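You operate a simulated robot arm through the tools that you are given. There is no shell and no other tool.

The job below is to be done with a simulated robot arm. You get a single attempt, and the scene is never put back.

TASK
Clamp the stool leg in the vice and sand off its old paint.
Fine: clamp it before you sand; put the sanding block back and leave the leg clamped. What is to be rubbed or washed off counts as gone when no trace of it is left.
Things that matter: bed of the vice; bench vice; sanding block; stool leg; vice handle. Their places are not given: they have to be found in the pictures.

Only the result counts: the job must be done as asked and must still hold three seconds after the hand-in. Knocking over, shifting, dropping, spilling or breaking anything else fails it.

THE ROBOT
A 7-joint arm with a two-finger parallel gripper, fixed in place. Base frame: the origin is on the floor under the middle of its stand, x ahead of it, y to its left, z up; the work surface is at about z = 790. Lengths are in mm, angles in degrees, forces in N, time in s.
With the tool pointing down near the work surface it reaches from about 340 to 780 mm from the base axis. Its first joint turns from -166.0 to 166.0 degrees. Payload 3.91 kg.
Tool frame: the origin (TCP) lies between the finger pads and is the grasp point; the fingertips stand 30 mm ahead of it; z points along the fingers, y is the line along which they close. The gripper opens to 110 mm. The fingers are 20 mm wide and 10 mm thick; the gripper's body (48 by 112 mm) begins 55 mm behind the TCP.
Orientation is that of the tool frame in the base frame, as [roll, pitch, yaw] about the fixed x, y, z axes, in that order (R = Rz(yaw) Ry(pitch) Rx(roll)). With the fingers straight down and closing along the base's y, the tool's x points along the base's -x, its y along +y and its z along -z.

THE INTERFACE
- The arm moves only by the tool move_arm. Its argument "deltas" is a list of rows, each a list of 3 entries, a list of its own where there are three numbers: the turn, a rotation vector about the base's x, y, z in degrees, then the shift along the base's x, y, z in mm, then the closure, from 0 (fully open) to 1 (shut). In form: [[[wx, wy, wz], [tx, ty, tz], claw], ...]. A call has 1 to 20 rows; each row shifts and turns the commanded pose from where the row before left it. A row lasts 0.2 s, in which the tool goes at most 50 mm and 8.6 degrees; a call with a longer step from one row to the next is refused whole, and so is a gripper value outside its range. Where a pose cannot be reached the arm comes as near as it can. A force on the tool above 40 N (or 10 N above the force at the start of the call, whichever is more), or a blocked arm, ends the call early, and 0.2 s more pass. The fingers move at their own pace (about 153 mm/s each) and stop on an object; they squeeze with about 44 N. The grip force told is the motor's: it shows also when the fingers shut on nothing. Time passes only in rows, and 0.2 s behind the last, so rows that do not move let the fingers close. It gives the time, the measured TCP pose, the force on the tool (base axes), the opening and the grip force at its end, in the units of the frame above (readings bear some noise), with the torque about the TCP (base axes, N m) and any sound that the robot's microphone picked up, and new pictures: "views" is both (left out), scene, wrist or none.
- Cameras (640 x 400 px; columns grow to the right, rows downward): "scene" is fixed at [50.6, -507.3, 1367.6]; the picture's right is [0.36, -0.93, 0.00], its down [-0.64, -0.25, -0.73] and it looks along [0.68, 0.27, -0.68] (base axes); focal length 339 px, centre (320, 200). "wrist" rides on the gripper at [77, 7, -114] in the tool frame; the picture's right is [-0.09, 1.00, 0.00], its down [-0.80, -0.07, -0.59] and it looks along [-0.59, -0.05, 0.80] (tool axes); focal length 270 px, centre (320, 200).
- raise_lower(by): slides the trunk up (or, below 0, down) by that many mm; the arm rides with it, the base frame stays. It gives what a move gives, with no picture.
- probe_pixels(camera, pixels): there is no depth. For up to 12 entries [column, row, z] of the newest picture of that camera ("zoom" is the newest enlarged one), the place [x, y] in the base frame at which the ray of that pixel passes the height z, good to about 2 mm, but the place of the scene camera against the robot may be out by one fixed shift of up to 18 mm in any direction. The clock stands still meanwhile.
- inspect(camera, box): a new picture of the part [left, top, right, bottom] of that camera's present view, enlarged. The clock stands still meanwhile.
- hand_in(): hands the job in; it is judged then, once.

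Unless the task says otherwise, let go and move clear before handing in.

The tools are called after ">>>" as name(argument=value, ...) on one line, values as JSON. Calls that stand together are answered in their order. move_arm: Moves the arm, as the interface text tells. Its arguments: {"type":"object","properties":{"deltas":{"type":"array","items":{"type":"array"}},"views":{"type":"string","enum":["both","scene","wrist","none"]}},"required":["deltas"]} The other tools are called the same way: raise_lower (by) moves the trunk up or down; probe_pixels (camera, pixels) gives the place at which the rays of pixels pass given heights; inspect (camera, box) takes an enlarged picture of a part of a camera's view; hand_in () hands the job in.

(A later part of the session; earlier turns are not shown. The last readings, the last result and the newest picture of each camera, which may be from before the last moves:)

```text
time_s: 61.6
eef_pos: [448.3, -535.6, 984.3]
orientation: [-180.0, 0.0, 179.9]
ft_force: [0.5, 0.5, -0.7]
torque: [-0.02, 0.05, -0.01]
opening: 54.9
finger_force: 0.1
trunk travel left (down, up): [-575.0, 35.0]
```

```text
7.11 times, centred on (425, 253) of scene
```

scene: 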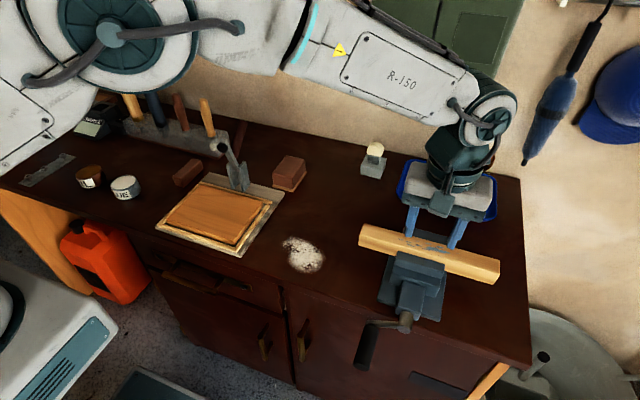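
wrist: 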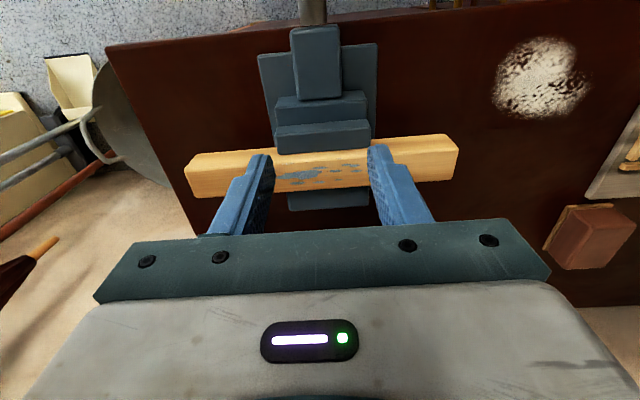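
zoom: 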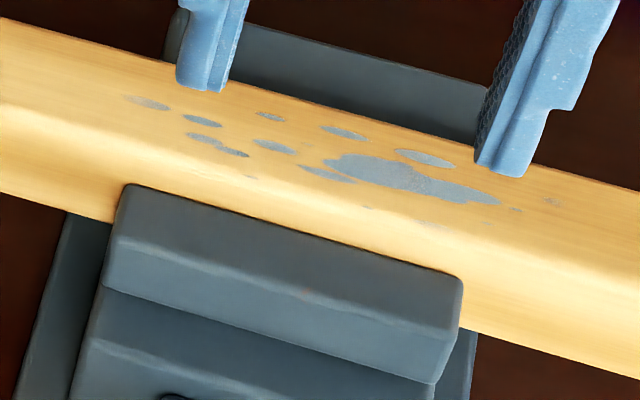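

Paint runs over about y −485 to −600 and x 494–525 on the leg's top. Now I'll go over the sanding block, centred near (685.5, −163), with the fingers at about 80 mm opening.

>>> move_arm(deltas=[[[0, 0, 0], [23.7, 37.3, 0], 0.27], [[0, 0, 0], [23.7, 37.3, 0], 0.27], [[0, 0, 0], [23.7, 37.3, 0], 0.27], [[0, 0, 0], [23.7, 37.3, 0], 0.27], [[0, 0, 0], [23.7, 37.3, 0], 0.27], [[0, 0, 0], [23.7, 37.3, 0], 0.27], [[0, 0, 0], [23.7, 37.3, 0], 0.27], [[0, 0, 0], [23.7, 37.3, 0], 0.27], [[0, 0, 0], [23.7, 37.3, 0], 0.27], [[0, 0, 0], [23.7, 36.9, 0], 0.27], [[0, 0, 0], [0, 0, 0], 0.27]], views="both")

>>> inspect(camera="wrist", box=[220, 0, 420, 235])

```text
time_s: 64.0
eef_pos: [684.4, -160.8, 984.1]
orientation: [180.0, -0.1, 179.9]
ft_force: [0.3, 0.6, 0.6]
torque: [0.0, -0.02, 0.04]
opening: 80.3
finger_force: 0.1
trunk travel left (down, up): [-575.0, 35.0]
```

scene: 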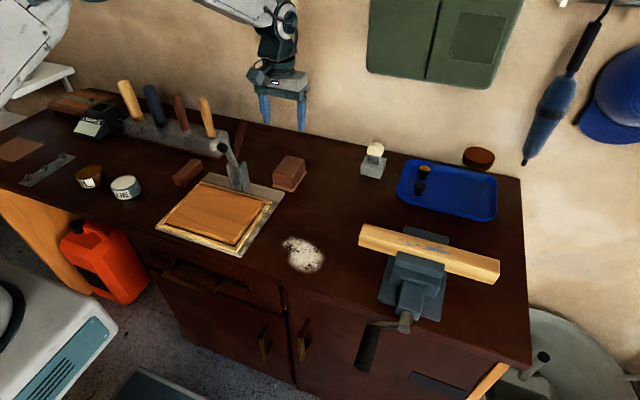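
wrist: 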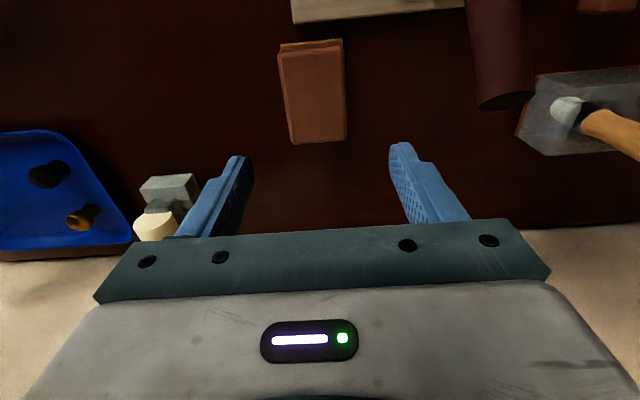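

```text
1.70 times, centred on (320, 118) of wrist
```

zoom: 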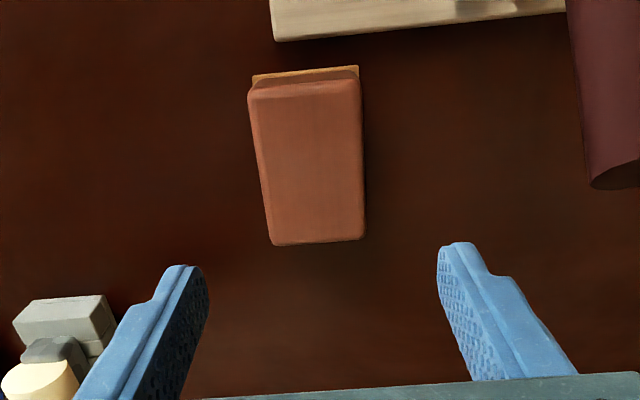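

I see the block (zoom 250–365 × 66–245) below. There's also a tall leaning handle near (660, −62) reaching z about 955, and I'll keep clear of it. Probing the block's corners.

>>> probe_pixels(camera="wrist", pixels=[[280, 44.5, 793], [342.4, 39.2, 793], [278.8, 59.2, 838], [343.5, 52.1, 838], [291.8, 144.5, 838], [346.5, 140.4, 838], [520, 105, 955], [480, 100, 955], [560, 130, 790]])

>>> inspect(camera="scene", box=[200, 100, 320, 200])

```text
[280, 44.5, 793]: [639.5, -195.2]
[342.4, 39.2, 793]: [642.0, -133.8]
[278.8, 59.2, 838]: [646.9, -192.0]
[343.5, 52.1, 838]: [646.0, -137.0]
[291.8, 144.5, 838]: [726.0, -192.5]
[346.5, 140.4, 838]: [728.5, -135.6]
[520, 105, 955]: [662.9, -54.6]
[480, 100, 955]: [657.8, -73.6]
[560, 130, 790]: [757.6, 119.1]
```

```text
4.00 times, centred on (260, 150) of scene
```

zoom: 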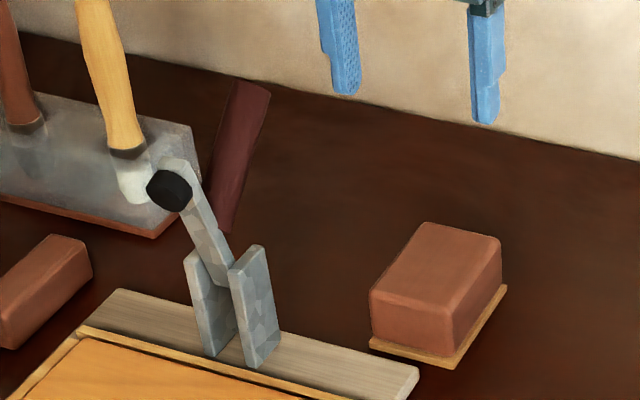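

The block's centre is about (686, −164.3), and the path down is at least 25 mm clear of the red clamp handle. I'll lower in two stages.

>>> move_arm(deltas=[[[0, 0, 0], [1.8, -3.5, 0], 0.27], [[0, 0, 0], [0, 0, -30], 0.27], [[0, 0, 0], [0, 0, -35], 0.27], [[0, 0, 0], [0, 0, -35], 0.27], [[0, 0, 0], [0, 0, -20], 0.27], [[0, 0, 0], [0, 0, 0], 0.27]], views="both")

```text
time_s: 65.4
eef_pos: [690.5, -164.7, 865.1]
orientation: [-179.9, -0.1, -180.0]
ft_force: [-0.7, -0.3, -0.6]
torque: [0.01, -0.02, -0.01]
opening: 80.1
finger_force: 0.1
trunk travel left (down, up): [-575.0, 35.0]
```

scene: 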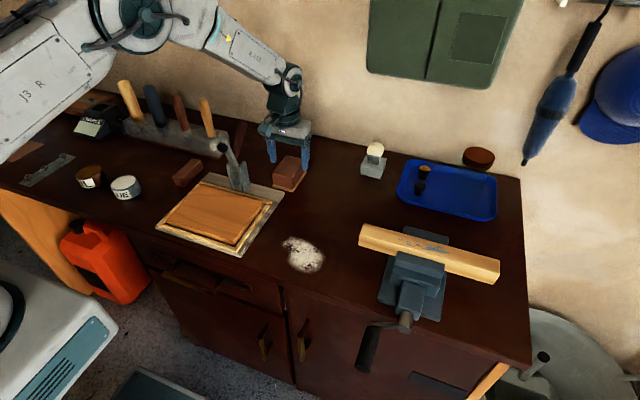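
wrist: 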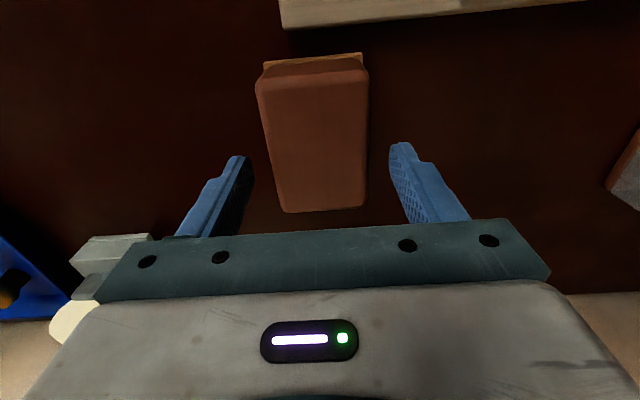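

The block is centred between the fingers. I'll lower to z about 833 and close on it.

>>> move_arm(deltas=[[[0, 0, 0], [-1.5, 0, -18], 0.27], [[0, 0, 0], [0, 0, -12], 0.27], [[0, 0, 0], [0, 0, 0], 0.27], [[0, 0, 0], [0, 0, 0], 0.4], [[0, 0, 0], [0, 0, 0], 0.6], [[0, 0, 0], [0, 0, 0], 1], [[0, 0, 0], [0, 0, 0], 1], [[0, 0, 0], [0, 0, 0], 1]], views="both")

>>> inspect(camera="wrist", box=[220, 0, 420, 235])

```text
time_s: 67.2
eef_pos: [687.8, -164.8, 836.6]
orientation: [180.0, 0.0, 179.9]
ft_force: [1.2, 0.1, -0.4]
torque: [0.03, -0.01, -0.03]
opening: 59.5
finger_force: 43.9
trunk travel left (down, up): [-575.0, 35.0]
```

scene: 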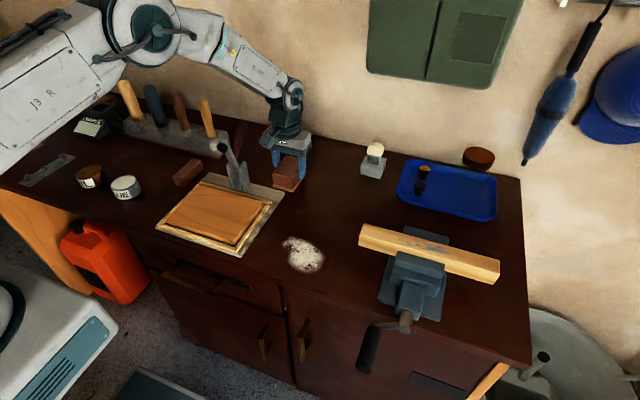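
wrist: 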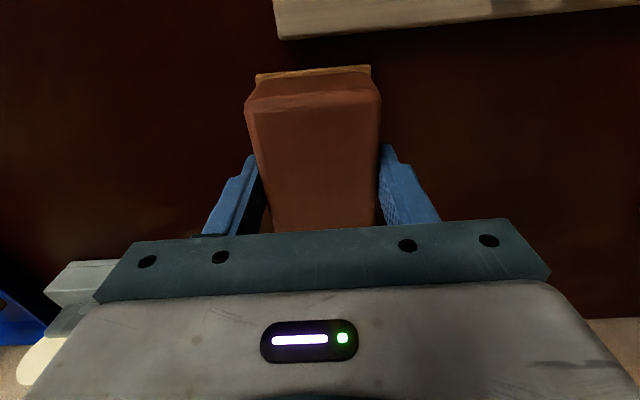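

```text
1.70 times, centred on (320, 118) of wrist
```

zoom: 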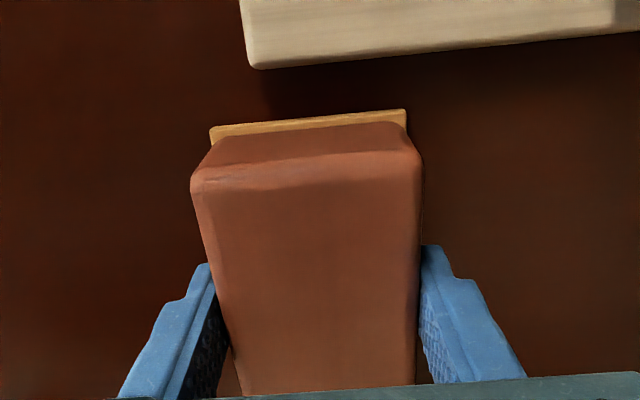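

The block is held (59.5 mm, 43.9 N) at TCP (687.8, −164.8, 836.6). I'll remember this place for the return. Now a slow test lift.

>>> move_arm(deltas=[[[0, 0, 0], [0, 0, 3], 1], [[0, 0, 0], [0, 0, 5], 1], [[0, 0, 0], [0, 0, 8], 1], [[0, 0, 0], [0, 0, 12], 1], [[0, 0, 0], [0, 0, 16], 1], [[0, 0, 0], [0, 0, 20], 1], [[0, 0, 0], [0, 0, 24], 1], [[0, 0, 0], [0, 0, 24], 1], [[0, 0, 0], [0, 0, 20], 1], [[0, 0, 0], [0, 0, 14], 1], [[0, 0, 0], [0, 0, 4], 1], [[0, 0, 0], [0, 0, 0], 1]], views="both")

```text
time_s: 69.8
eef_pos: [687.1, -166.1, 987.1]
orientation: [180.0, 0.0, -180.0]
ft_force: [-0.9, -0.4, -1.4]
torque: [0.0, 0.01, -0.02]
opening: 59.7
finger_force: 44.5
trunk travel left (down, up): [-575.0, 35.0]
```

scene: 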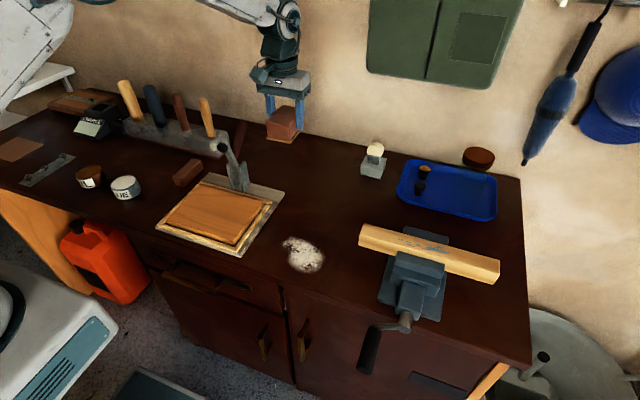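
wrist: 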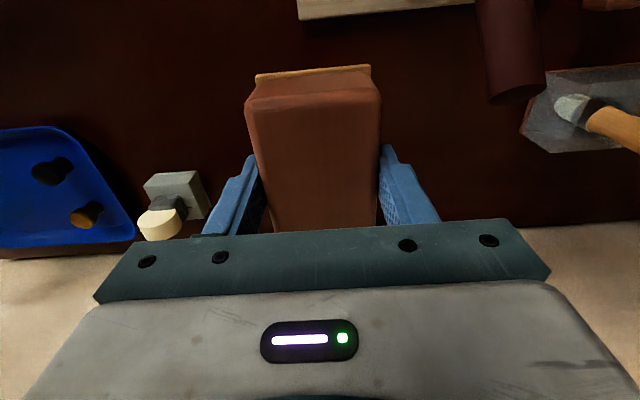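

The block lifts cleanly. I'll carry it to above the leg, about (512, −515).

>>> move_arm(deltas=[[[0, 0, 0], [-10, -20, 0], 1], [[0, 0, 0], [-17, -35, 0], 1], [[0, 0, 0], [-17, -35, 0], 1], [[0, 0, 0], [-17, -35, 0], 1], [[0, 0, 0], [-17, -35, 0], 1], [[0, 0, 0], [-17, -35, 0], 1], [[0, 0, 0], [-17, -35, 0], 1], [[0, 0, 0], [-17, -35, 0], 1], [[0, 0, 0], [-17, -35, 0], 1], [[0, 0, 0], [-17, -35, 0], 1], [[0, 0, 0], [-12, -15, 0], 1], [[0, 0, 0], [0, 0, 0], 1]], views="both")

```text
time_s: 72.4
eef_pos: [512.1, -514.9, 986.4]
orientation: [-180.0, 0.0, -180.0]
ft_force: [0.2, 0.4, -2.2]
torque: [-0.01, 0.01, 0.01]
opening: 59.5
finger_force: 44.0
trunk travel left (down, up): [-575.0, 35.0]
```

scene: 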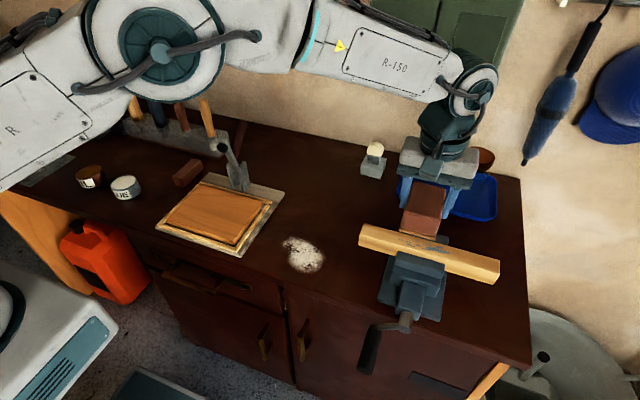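
wrist: 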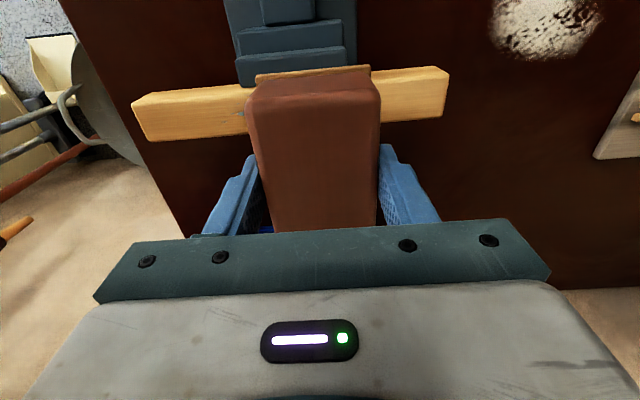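

The block hangs squarely above the painted part. I'll lower it toward the leg, finishing in small steps to feel the contact.

>>> move_arm(deltas=[[[0, 0, 0], [0, 0, -15], 1], [[0, 0, 0], [0, 0, -20], 1], [[0, 0, 0], [0, 0, -15], 1], [[0, 0, 0], [0, 0, -8], 1], [[0, 0, 0], [0, 0, -3], 1], [[0, 0, 0], [0, 0, 0], 1]], views="both")

>>> inspect(camera="scene", box=[350, 190, 510, 290])

```text
time_s: 73.8
eef_pos: [513.1, -514.6, 924.2]
orientation: [-180.0, 0.0, -179.9]
ft_force: [1.0, 0.3, -1.4]
torque: [-0.03, 0.01, -0.01]
opening: 59.4
finger_force: 43.6
trunk travel left (down, up): [-575.0, 35.0]
```

scene: 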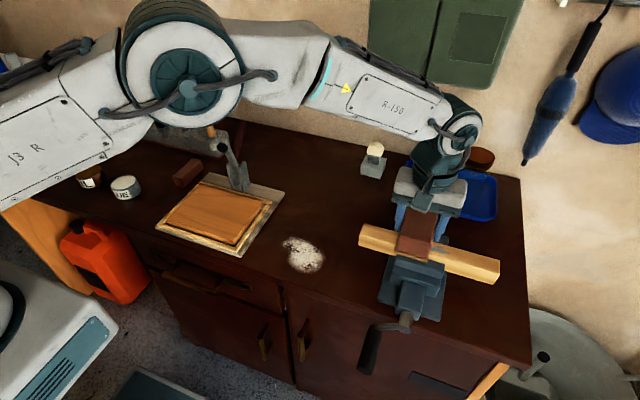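
wrist: 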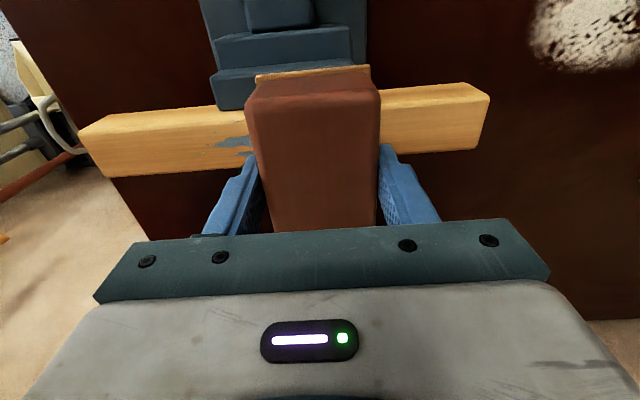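

```text
4.00 times, centred on (430, 240) of scene
```

zoom: 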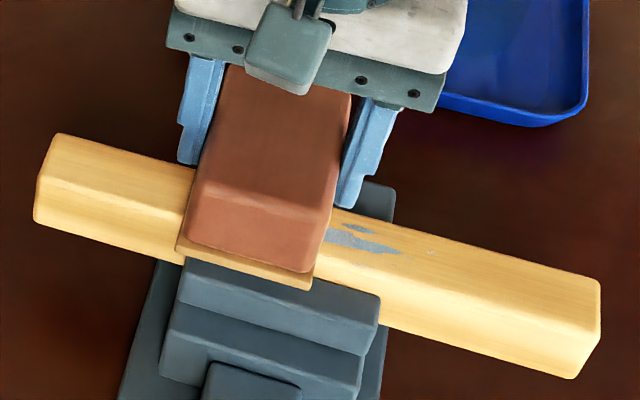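

The block is a few mm above the leg. I'll lower in 1.5 mm steps until I feel contact.

>>> move_arm(deltas=[[[0, 0, 0], [0, 0, -1.5], 1], [[0, 0, 0], [0, 0, -1.5], 1], [[0, 0, 0], [0, 0, -1.5], 1], [[0, 0, 0], [0, 0, 0], 1]], views="none")

```text
time_s: 74.8
eef_pos: [512.0, -514.6, 922.0]
orientation: [-180.0, 0.1, -179.9]
ft_force: [-1.0, -1.0, 10.5]
torque: [0.29, 0.18, -0.01]
opening: 59.8
finger_force: 44.0
trunk travel left (down, up): [-575.0, 35.0]
```

Contact: fz rose to 10.5 N at TCP z 922, so the leg top is near z 876. I'll start stroking along the leg toward −y with this light pressure.

>>> move_arm(deltas=[[[0, 0, 0], [0, -6, 0], 1], [[0, 0, 0], [0, -10, 0], 1], [[0, 0, 0], [0, -10, 0], 1], [[0, 0, 0], [0, -10, 0], 1], [[0, 0, 0], [0, -10, 0], 1], [[0, 0, 0], [0, -10, 0], 1], [[0, 0, 0], [0, -6, 0], 1], [[0, 0, 0], [0, 0, 0], 1]], views="both")

>>> inspect(camera="scene", box=[350, 190, 510, 290])

>>> inspect(camera="wrist", box=[240, 60, 500, 200])

```text
time_s: 76.6
eef_pos: [512.4, -574.8, 923.1]
orientation: [-179.9, 0.0, 179.9]
ft_force: [1.8, 4.9, 18.0]
torque: [0.58, 0.11, -0.06]
opening: 59.5
finger_force: 44.0
trunk travel left (down, up): [-575.0, 35.0]
```

scene: 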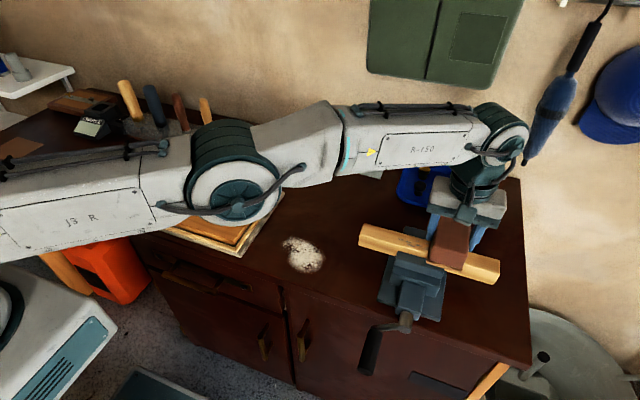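
wrist: 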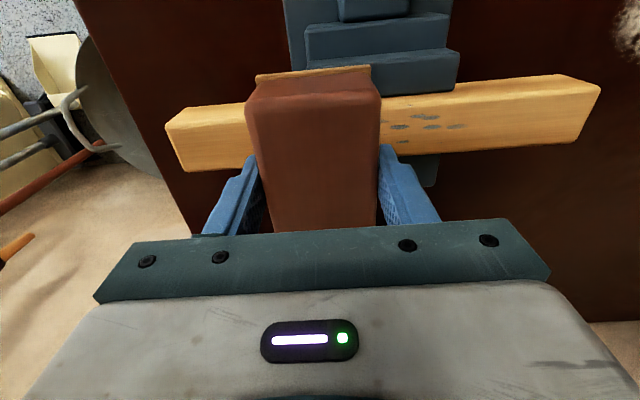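

```text
4.00 times, centred on (430, 240) of scene
```

zoom: 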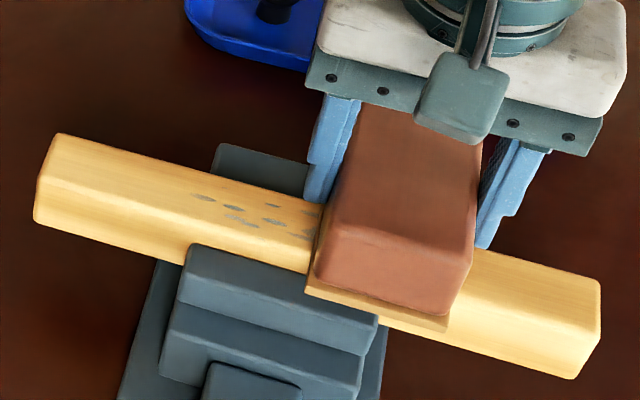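

```text
2.46 times, centred on (370, 130) of wrist
```

zoom: 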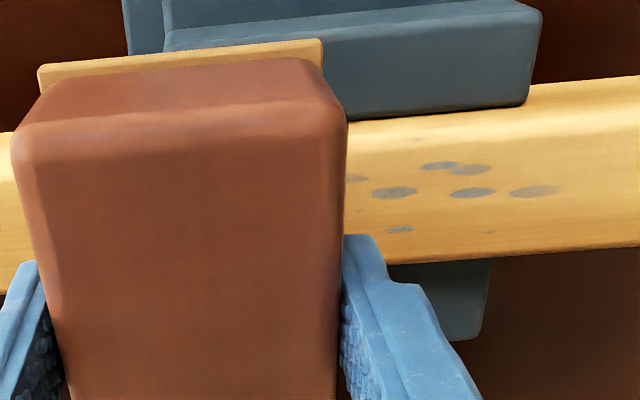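

The paint is fading (specks now fainter at zoom 390–550), and the leg hasn't shifted at all, so the clamp holds. I'll do repeated back-and-forth strokes over y −495 to −575.

>>> move_arm(deltas=[[[0, 0, 0], [0, 8, 0], 1], [[0, 0, 0], [0, 12, 0], 1], [[0, 0, 0], [0, 12, 0], 1], [[0, 0, 0], [0, 12, 0], 1], [[0, 0, 0], [0, 12, 0], 1], [[0, 0, 0], [0, 12, 0], 1], [[0, 0, 0], [0, 12, 0], 1], [[0, 0, 0], [0, 5, 0], 1], [[0, 0, 0], [0, -8, 0], 1], [[0, 0, 0], [0, -12, 0], 1], [[0, 0, 0], [0, -12, 0], 1], [[0, 0, 0], [0, -12, 0], 1], [[0, 0, 0], [0, -12, 0], 1], [[0, 0, 0], [0, -12, 0], 1], [[0, 0, 0], [0, -12, 0], 1], [[0, 0, 0], [0, -5, 0], 1], [[0, 0, 0], [0, 0, 0], 1]], views="both")

>>> inspect(camera="wrist", box=[240, 60, 500, 200])

```text
time_s: 80.2
eef_pos: [511.7, -576.3, 922.1]
orientation: [180.0, 0.1, 179.9]
ft_force: [0.5, 6.4, 15.6]
torque: [0.58, 0.09, -0.05]
opening: 59.7
finger_force: 44.1
trunk travel left (down, up): [-575.0, 35.0]
```

scene: 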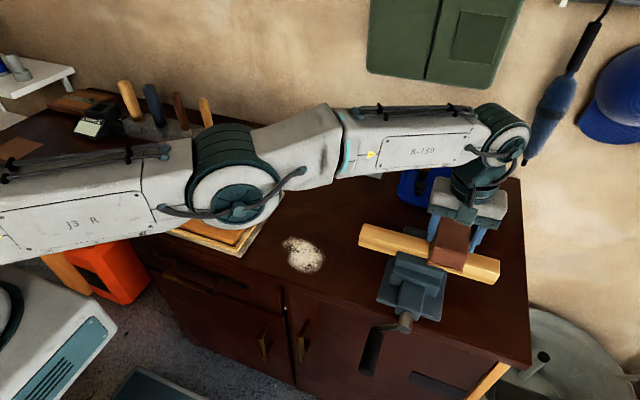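
wrist: 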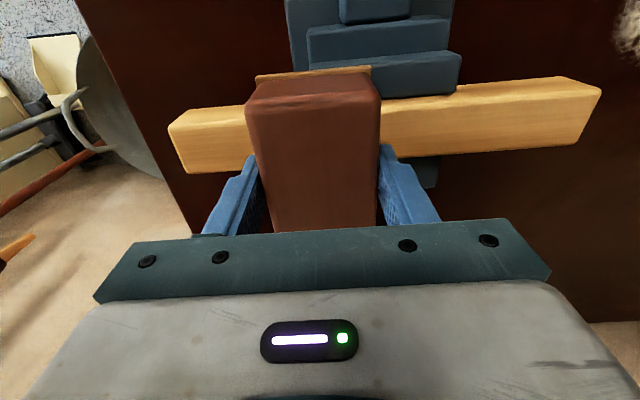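

```text
2.46 times, centred on (370, 130) of wrist
```

zoom: 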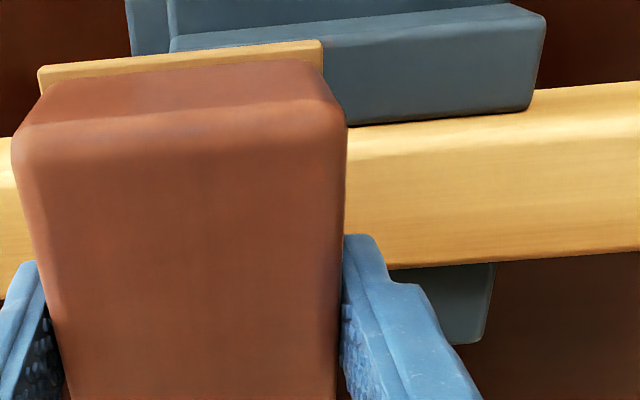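

The specks on the visible +y part are gone. I'll make another two full strokes, extending a little further both ways to catch every trace, then lift to inspect.

>>> move_arm(deltas=[[[0, 0, 0], [0, -8, 0], 1], [[0, 0, 0], [0, 8, 0], 1], [[0, 0, 0], [0, 12, 0], 1], [[0, 0, 0], [0, 12, 0], 1], [[0, 0, 0], [0, 12, 0], 1], [[0, 0, 0], [0, 12, 0], 1], [[0, 0, 0], [0, 12, 0], 1], [[0, 0, 0], [0, 12, 0], 1], [[0, 0, 0], [0, 8, 0], 1], [[0, 0, 0], [0, -8, 0], 1], [[0, 0, 0], [0, -12, 0], 1], [[0, 0, 0], [0, -12, 0], 1], [[0, 0, 0], [0, -12, 0], 1], [[0, 0, 0], [0, -12, 0], 1], [[0, 0, 0], [0, -12, 0], 1], [[0, 0, 0], [0, -12, 0], 1], [[0, 0, 0], [0, -8, 0], 1], [[0, 0, 0], [0, 0, 0], 1]], views="none")

>>> move_arm(deltas=[[[0, 0, 0], [0, 8, 0], 1], [[0, 0, 0], [0, 12, 0], 1], [[0, 0, 0], [0, 12, 0], 1], [[0, 0, 0], [0, 12, 0], 1], [[0, 0, 0], [0, 12, 0], 1], [[0, 0, 0], [0, 12, 0], 1], [[0, 0, 0], [0, 12, 0], 1], [[0, 0, 0], [0, 8, 0], 1], [[0, 0, 0], [0, 0, 0], 1]], views="both")

>>> inspect(camera="scene", box=[350, 190, 510, 290])

>>> inspect(camera="wrist", box=[60, 60, 320, 200])

```text
time_s: 84.0
eef_pos: [507.6, -578.3, 921.8]
orientation: [-179.9, 0.1, -180.0]
ft_force: [0.5, 4.1, 12.7]
torque: [0.34, -0.09, -0.02]
opening: 59.5
finger_force: 44.3
out of reach, approached as far as the arm can: row 1
trunk travel left (down, up): [-575.0, 35.0]
```

```text
time_s: 86.0
eef_pos: [507.2, -492.0, 920.8]
orientation: [-180.0, 0.1, 179.9]
ft_force: [-0.8, -9.1, 22.1]
torque: [-0.54, 0.01, 0.02]
opening: 59.6
finger_force: 44.1
trunk travel left (down, up): [-575.0, 35.0]
```

scene: 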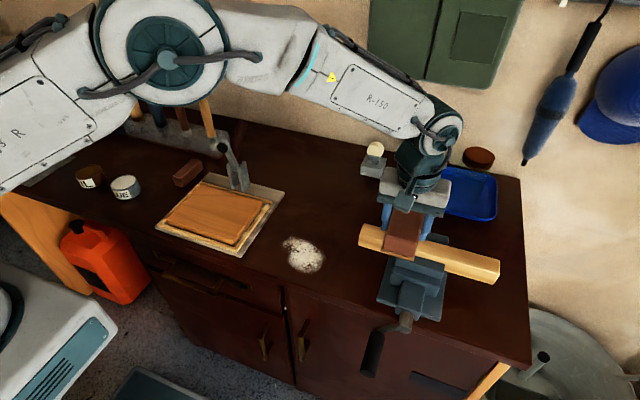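
wrist: 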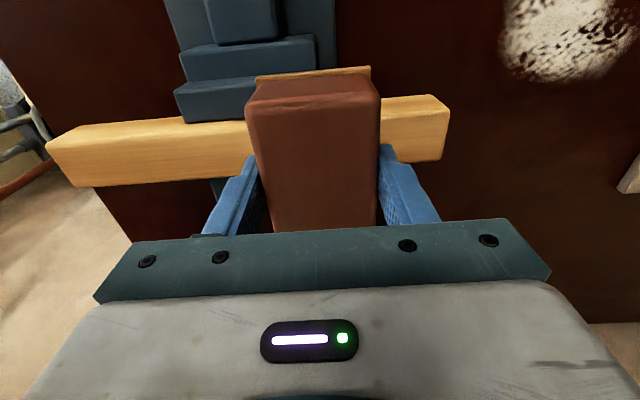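

```text
4.00 times, centred on (430, 240) of scene
```

zoom: 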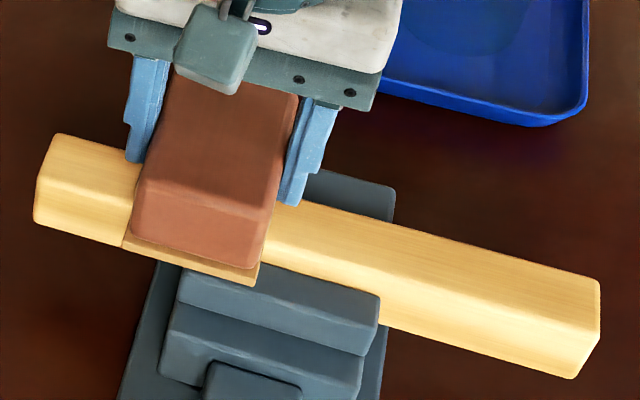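

```text
2.46 times, centred on (190, 130) of wrist
```

zoom: 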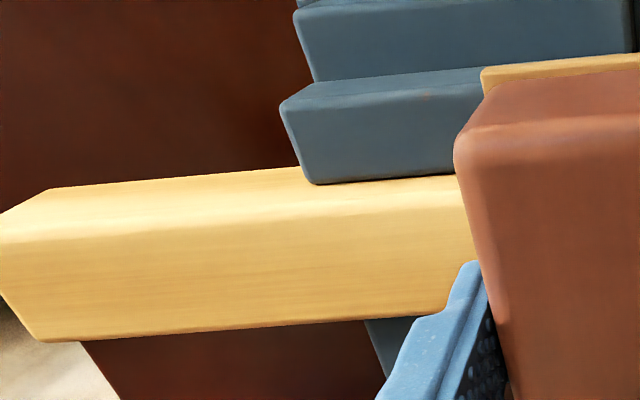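

All visible surface is clean. I'll lift the block straight up and inspect the whole leg.

>>> move_arm(deltas=[[[0, 0, 0], [0, 0, 5], 1], [[0, 0, 0], [0, 0, 10], 1], [[0, 0, 0], [0, 0, 20], 1], [[0, 0, 0], [0, 0, 20], 1], [[0, 0, 0], [0, 0, 12], 1], [[0, 0, 0], [0, 0, 0], 1]], views="both")

>>> inspect(camera="scene", box=[350, 200, 510, 300])

>>> inspect(camera="scene", box=[390, 230, 470, 280])

```text
time_s: 87.4
eef_pos: [509.6, -491.1, 985.3]
orientation: [-179.9, 0.0, -179.9]
ft_force: [-0.5, 1.3, -2.4]
torque: [0.01, 0.03, 0.01]
opening: 59.5
finger_force: 43.6
trunk travel left (down, up): [-575.0, 35.0]
```

scene: 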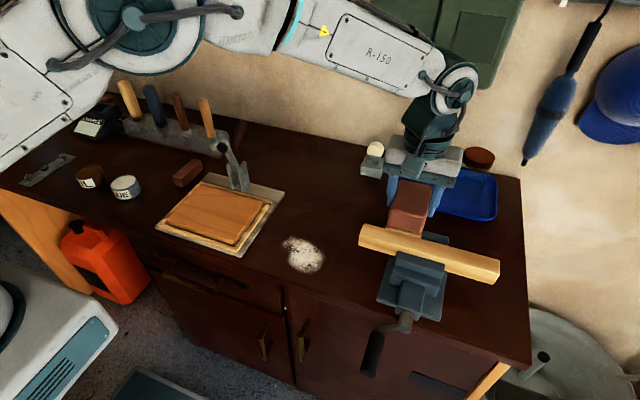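
wrist: 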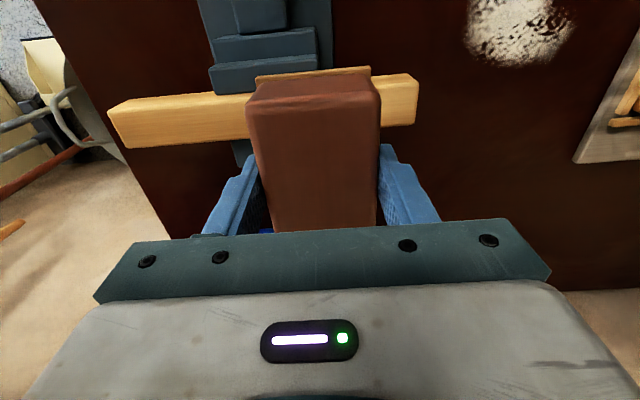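

```text
4.00 times, centred on (430, 250) of scene
```

zoom: 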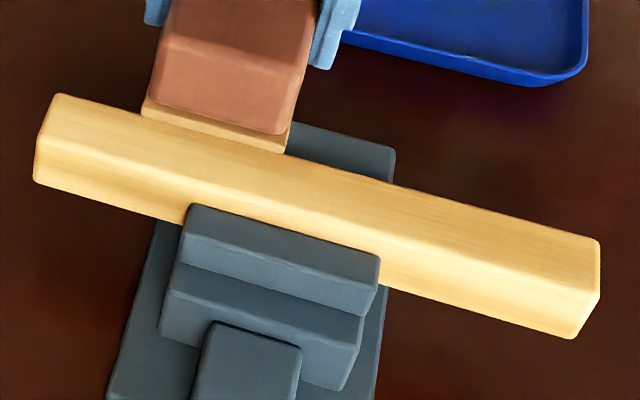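

```text
8.00 times, centred on (430, 255) of scene
```

zoom: 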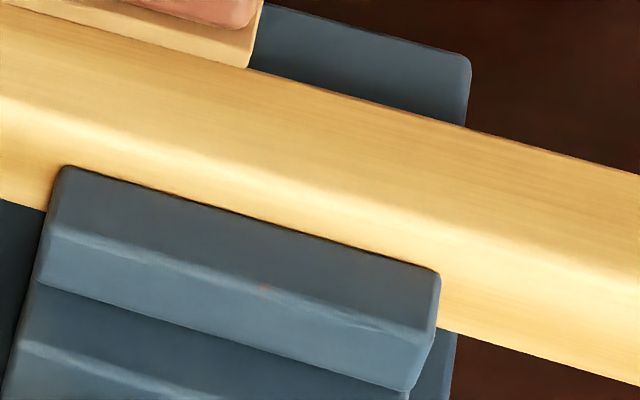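

The leg's top looks clean. I'll carry the block back toward its place and re-inspect the leg once nothing hides it.

>>> move_arm(deltas=[[[0, 0, 0], [9, 16, 2], 1], [[0, 0, 0], [18, 33, 0], 1], [[0, 0, 0], [18, 33, 0], 1], [[0, 0, 0], [18, 33, 0], 1], [[0, 0, 0], [18, 33, 0], 1], [[0, 0, 0], [18, 33, 0], 1], [[0, 0, 0], [18, 33, 0], 1], [[0, 0, 0], [18, 33, 0], 1], [[0, 0, 0], [18, 33, 0], 1], [[0, 0, 0], [18, 33, 0], 1], [[0, 0, 0], [8, 13.3, 0], 1], [[0, 0, 0], [0, 0, 0], 1], [[0, 0, 0], [0, 0, 0], 1]], views="both")

>>> inspect(camera="scene", box=[350, 210, 510, 310])

>>> inspect(camera="scene", box=[380, 225, 460, 275])

>>> inspect(camera="wrist", box=[220, 0, 420, 235])

```text
time_s: 90.2
eef_pos: [688.8, -165.9, 987.8]
orientation: [-180.0, -0.1, 180.0]
ft_force: [0.7, 0.3, -2.1]
torque: [0.0, -0.01, 0.01]
opening: 59.6
finger_force: 44.6
trunk travel left (down, up): [-575.0, 35.0]
```

scene: 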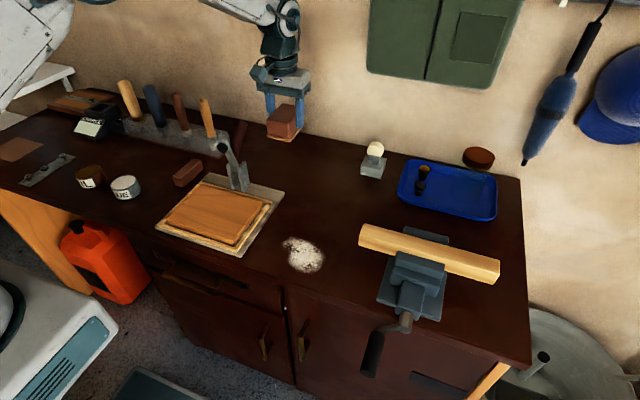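
wrist: 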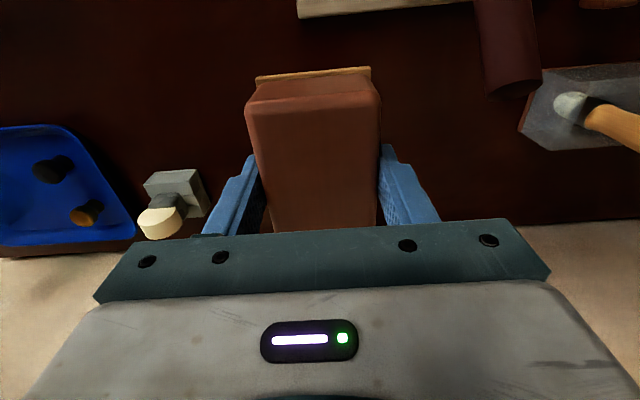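

```text
4.00 times, centred on (430, 260) of scene
```

zoom: 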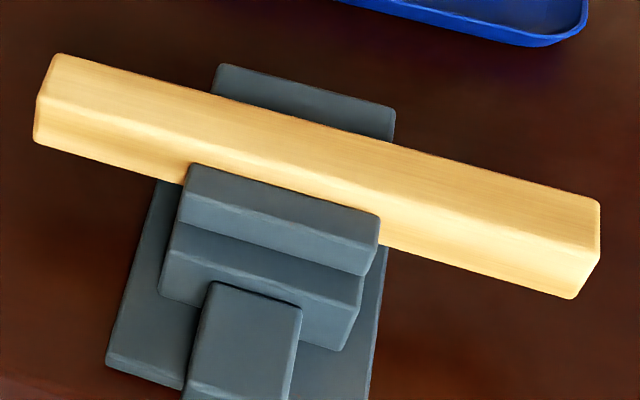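

```text
8.00 times, centred on (420, 250) of scene
```

zoom: 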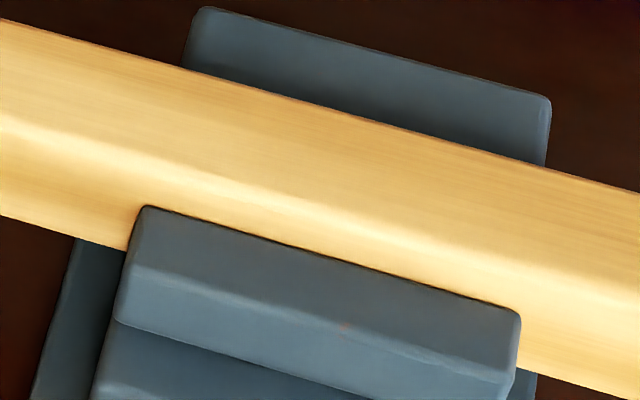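

```text
1.70 times, centred on (320, 118) of wrist
```

zoom: 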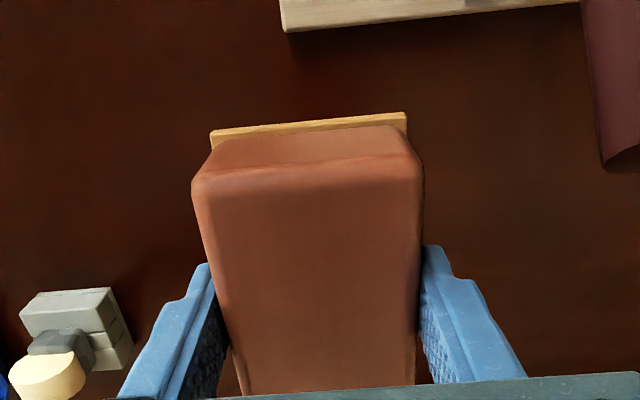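

The leg is entirely clean and still clamped. The hand is back over the block's original place (688.8, −165.9 against 687.1, −166.1 after the lift). I'll lower the block.

>>> move_arm(deltas=[[[0, 0, 0], [-1, 0.3, -15], 1], [[0, 0, 0], [0, 0, -25], 1], [[0, 0, 0], [0, 0, -30], 1], [[0, 0, 0], [0, 0, -30], 1], [[0, 0, 0], [0, 0, -25], 1], [[0, 0, 0], [0, 0, -12], 1], [[0, 0, 0], [0, 0, -6], 1], [[0, 0, 0], [0, 0, -3], 1], [[0, 0, 0], [0, 0, 0], 1]], views="both")

>>> inspect(camera="wrist", box=[220, 0, 420, 235])

```text
time_s: 92.2
eef_pos: [687.0, -163.5, 842.1]
orientation: [-180.0, -0.1, 179.9]
ft_force: [0.4, 0.7, -0.5]
torque: [0.01, 0.0, -0.01]
opening: 59.5
finger_force: 43.8
trunk travel left (down, up): [-575.0, 35.0]
```

scene: 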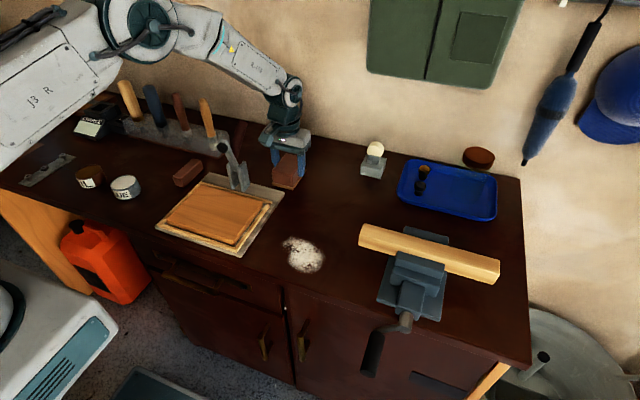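
wrist: 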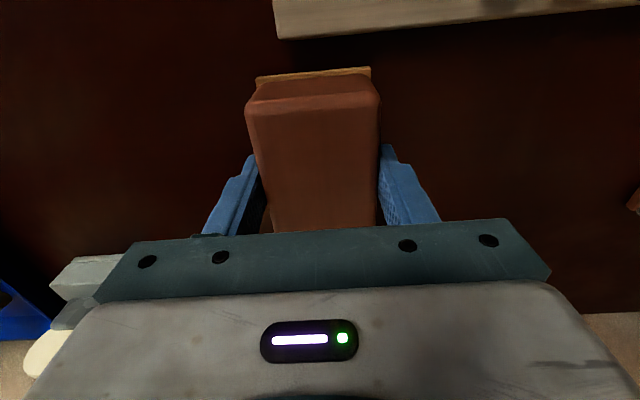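

```text
1.70 times, centred on (320, 118) of wrist
```

zoom: 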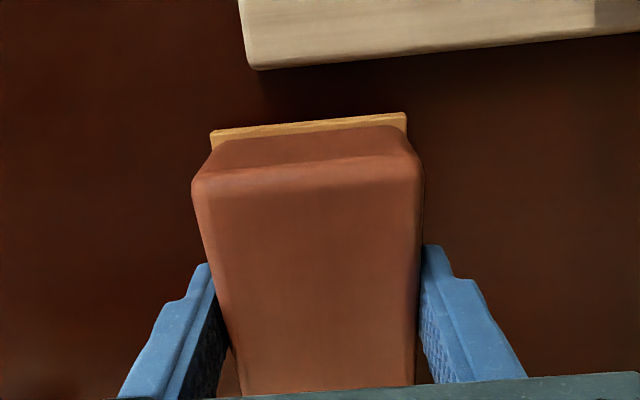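

The board corner sits at zoom (255,70) against (250,68) at the pick-up, so the position matches within about 2 mm. I'll lower the last mm gently onto the bench.

>>> move_arm(deltas=[[[0, 0, 0], [0, -0.8, -1.5], 1], [[0, 0, 0], [0, 0, -1.5], 1], [[0, 0, 0], [0, 0, -1], 1], [[0, 0, 0], [0, 0, 0], 1]], views="none")

```text
time_s: 93.2
eef_pos: [685.8, -166.1, 839.3]
orientation: [-179.9, 0.0, -180.0]
ft_force: [-0.5, 0.1, -0.9]
torque: [0.01, 0.01, 0.0]
opening: 59.3
finger_force: 44.1
trunk travel left (down, up): [-575.0, 35.0]
```

>>> move_arm(deltas=[[[0, 0, 0], [0, 0, -1], 1], [[0, 0, 0], [0, 0, -1], 1], [[0, 0, 0], [0, 0, -0.7], 1], [[0, 0, 0], [0, 0, 0], 1]], views="none")

```text
time_s: 94.2
eef_pos: [687.6, -165.3, 835.5]
orientation: [-179.9, 0.0, -180.0]
ft_force: [0.7, -0.4, -1.2]
torque: [0.0, 0.04, -0.03]
opening: 59.5
finger_force: 44.1
trunk travel left (down, up): [-575.0, 35.0]
```

Contact isn't clear yet (fz −1.2 N), so I'll continue in 1 mm steps until the bench carries the block.

>>> move_arm(deltas=[[[0, 0, 0], [0, 0, -0.8], 1], [[0, 0, 0], [0, 0, -0.8], 1], [[0, 0, 0], [0, 0, 0], 1]], views="none")

```text
time_s: 95.0
eef_pos: [688.4, -166.2, 836.4]
orientation: [180.0, 0.1, 180.0]
ft_force: [2.1, -0.7, 10.2]
torque: [0.14, 0.35, 0.01]
opening: 59.7
finger_force: 44.3
trunk travel left (down, up): [-575.0, 35.0]
```

The block now rests on the bench (fz 10.2 N). I'll relax the pressure slightly, open the fingers to 80 mm, and rise straight up.

>>> move_arm(deltas=[[[0, 0, 0], [0, 0, 0.8], 1], [[0, 0, 0], [0, 0, 0], 0.4], [[0, 0, 0], [0, 0, 0], 0.27], [[0, 0, 0], [0, 0, 0], 0.27], [[0, 0, 0], [0, 0, 15], 0.27], [[0, 0, 0], [0, 0, 30], 0.27], [[0, 0, 0], [0, 0, 40], 0.27], [[0, 0, 0], [0, 0, 40], 0.27], [[0, 0, 0], [0, 0, 25], 0.27], [[0, 0, 0], [0, 0, 0], 0.27]], views="both")

>>> inspect(camera="wrist", box=[220, 0, 420, 235])

>>> inspect(camera="scene", box=[200, 100, 320, 200])

```text
time_s: 97.2
eef_pos: [686.3, -167.2, 985.2]
orientation: [180.0, 0.0, 179.9]
ft_force: [-0.6, 0.7, -0.4]
torque: [-0.02, 0.02, 0.01]
opening: 80.2
finger_force: 0.0
trunk travel left (down, up): [-575.0, 35.0]
```

scene: 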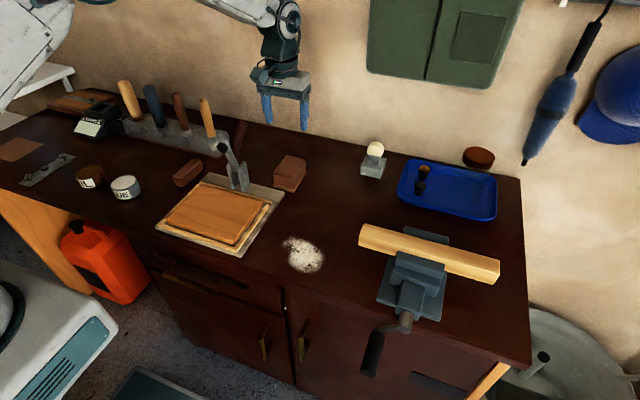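
wrist: 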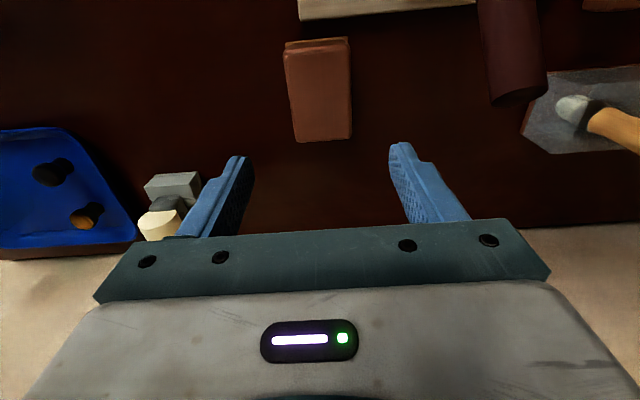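

```text
1.70 times, centred on (320, 118) of wrist
```

zoom: 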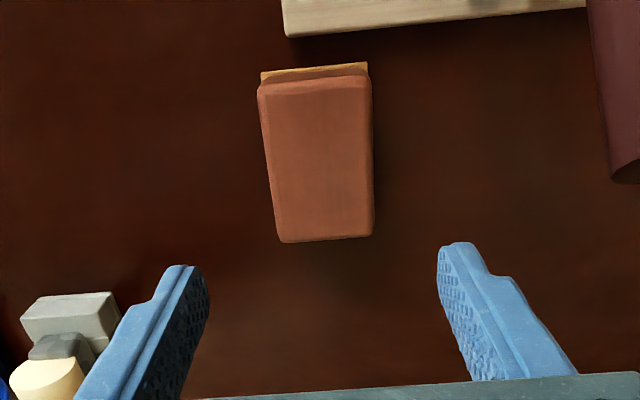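

```text
4.00 times, centred on (260, 150) of scene
```

zoom: 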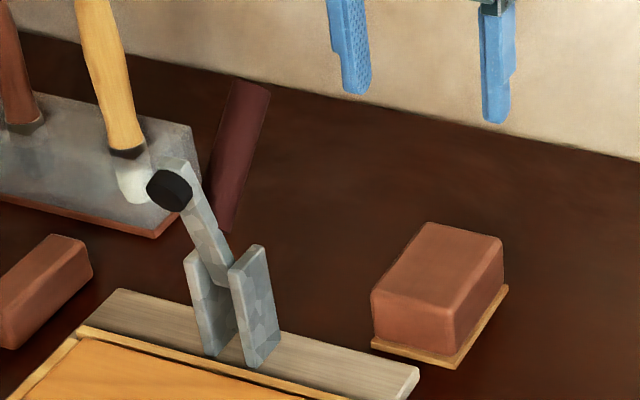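

The block is back where it was (scene corner at zoom (372,345) against (370,345) before). I'll go over the vice once more with the wrist camera to check the leg closely for any trace.

>>> move_arm(deltas=[[[0, 0, 0], [-23.7, -37, 0], 0.27], [[0, 0, 0], [-23.7, -37, 0], 0.27], [[0, 0, 0], [-23.7, -37, 0], 0.27], [[0, 0, 0], [-23.7, -37, 0], 0.27], [[0, 0, 0], [-23.7, -37, 0], 0.27], [[0, 0, 0], [-23.7, -37, 0], 0.27], [[0, 0, 0], [-23.7, -37, 0], 0.1], [[0, 0, 0], [-23.7, -37, 0], 0], [[0, 0, 0], [-23.7, -37, 0], 0], [[0, 0, 0], [-23.7, -35, 0], 0], [[0, 0, 0], [0, 0, 0], 0]], views="both")

>>> inspect(camera="wrist", box=[170, 120, 470, 230])

>>> inspect(camera="wrist", box=[250, 130, 400, 215])

```text
time_s: 99.6
eef_pos: [450.7, -533.6, 987.0]
orientation: [180.0, 0.0, -179.9]
ft_force: [0.9, 0.1, -0.9]
torque: [-0.03, -0.01, 0.01]
opening: 109.9
finger_force: 0.1
trunk travel left (down, up): [-575.0, 35.0]
```

scene: 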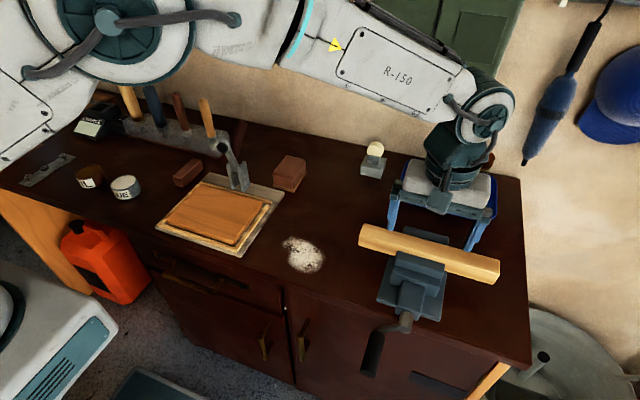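
wrist: 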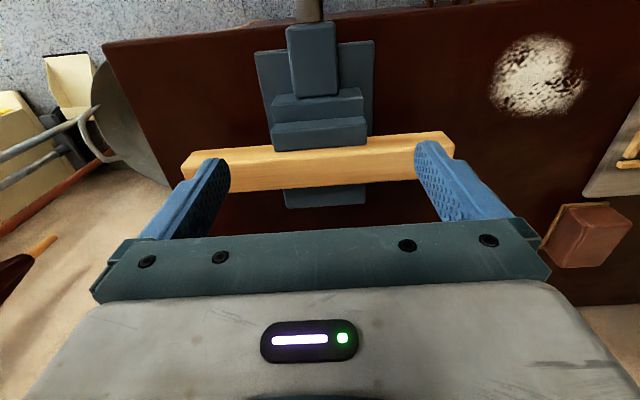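

```text
2.13 times, centred on (320, 175) of wrist
```

zoom: 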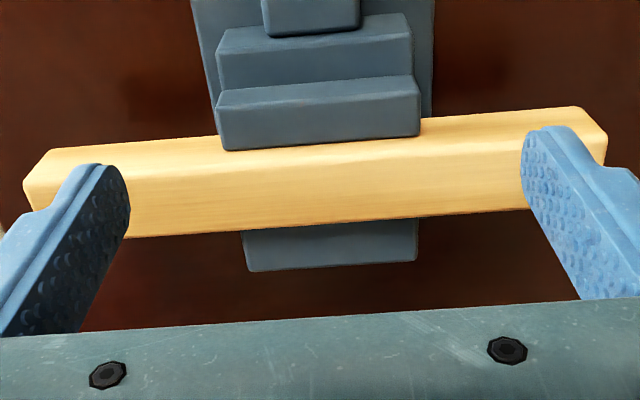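

```text
4.27 times, centred on (325, 172) of wrist
```

zoom: 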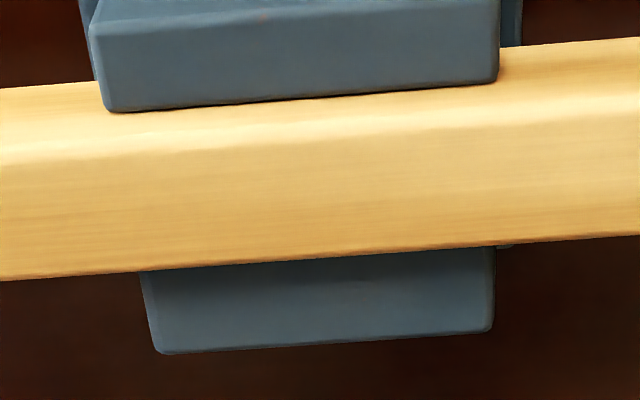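

The leg is spotless. But the crank grip seems slightly lower at (373,352) than right after I let it go at (367,345). I'll zoom in to see whether it's sagging.

>>> inspect(camera="scene", box=[340, 270, 460, 390])

>>> move_arm(deltas=[[[0, 0, 0], [0, 0, 0], 0], [[0, 0, 0], [0, 0, 0], 0], [[0, 0, 0], [0, 0, 0], 0], [[0, 0, 0], [0, 0, 0], 0], [[0, 0, 0], [0, 0, 0], 0], [[0, 0, 0], [0, 0, 0], 0], [[0, 0, 0], [0, 0, 0], 0], [[0, 0, 0], [0, 0, 0], 0], [[0, 0, 0], [0, 0, 0], 0], [[0, 0, 0], [0, 0, 0], 0], [[0, 0, 0], [0, 0, 0], 0], [[0, 0, 0], [0, 0, 0], 0], [[0, 0, 0], [0, 0, 0], 0], [[0, 0, 0], [0, 0, 0], 0], [[0, 0, 0], [0, 0, 0], 0]], views="scene")

>>> inspect(camera="scene", box=[340, 270, 460, 390])

```text
3.33 times, centred on (400, 330) of scene
```

zoom: 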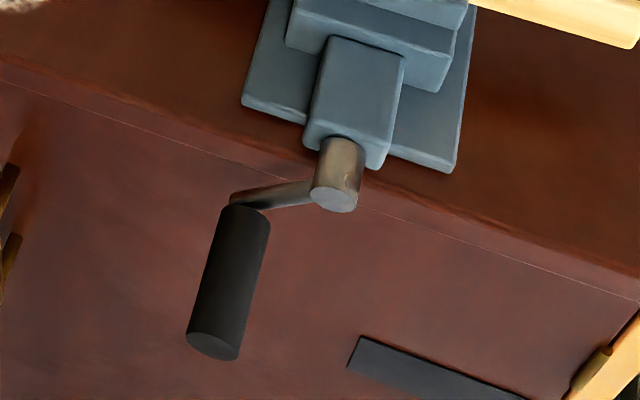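

```text
time_s: 102.8
eef_pos: [449.8, -531.5, 985.9]
orientation: [-179.9, 0.0, 180.0]
ft_force: [0.3, 0.7, -0.2]
torque: [-0.01, 0.0, 0.01]
opening: 110.0
finger_force: 0.0
trunk travel left (down, up): [-575.0, 35.0]
```

scene: 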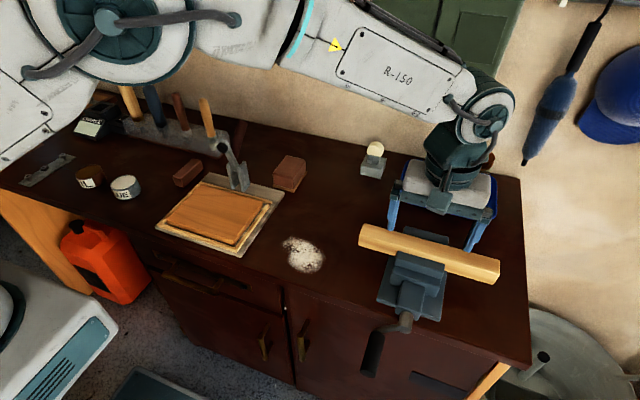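

```text
3.33 times, centred on (400, 330) of scene
```

zoom: 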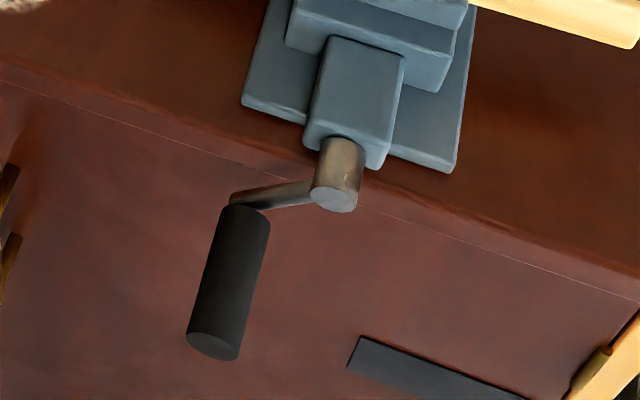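

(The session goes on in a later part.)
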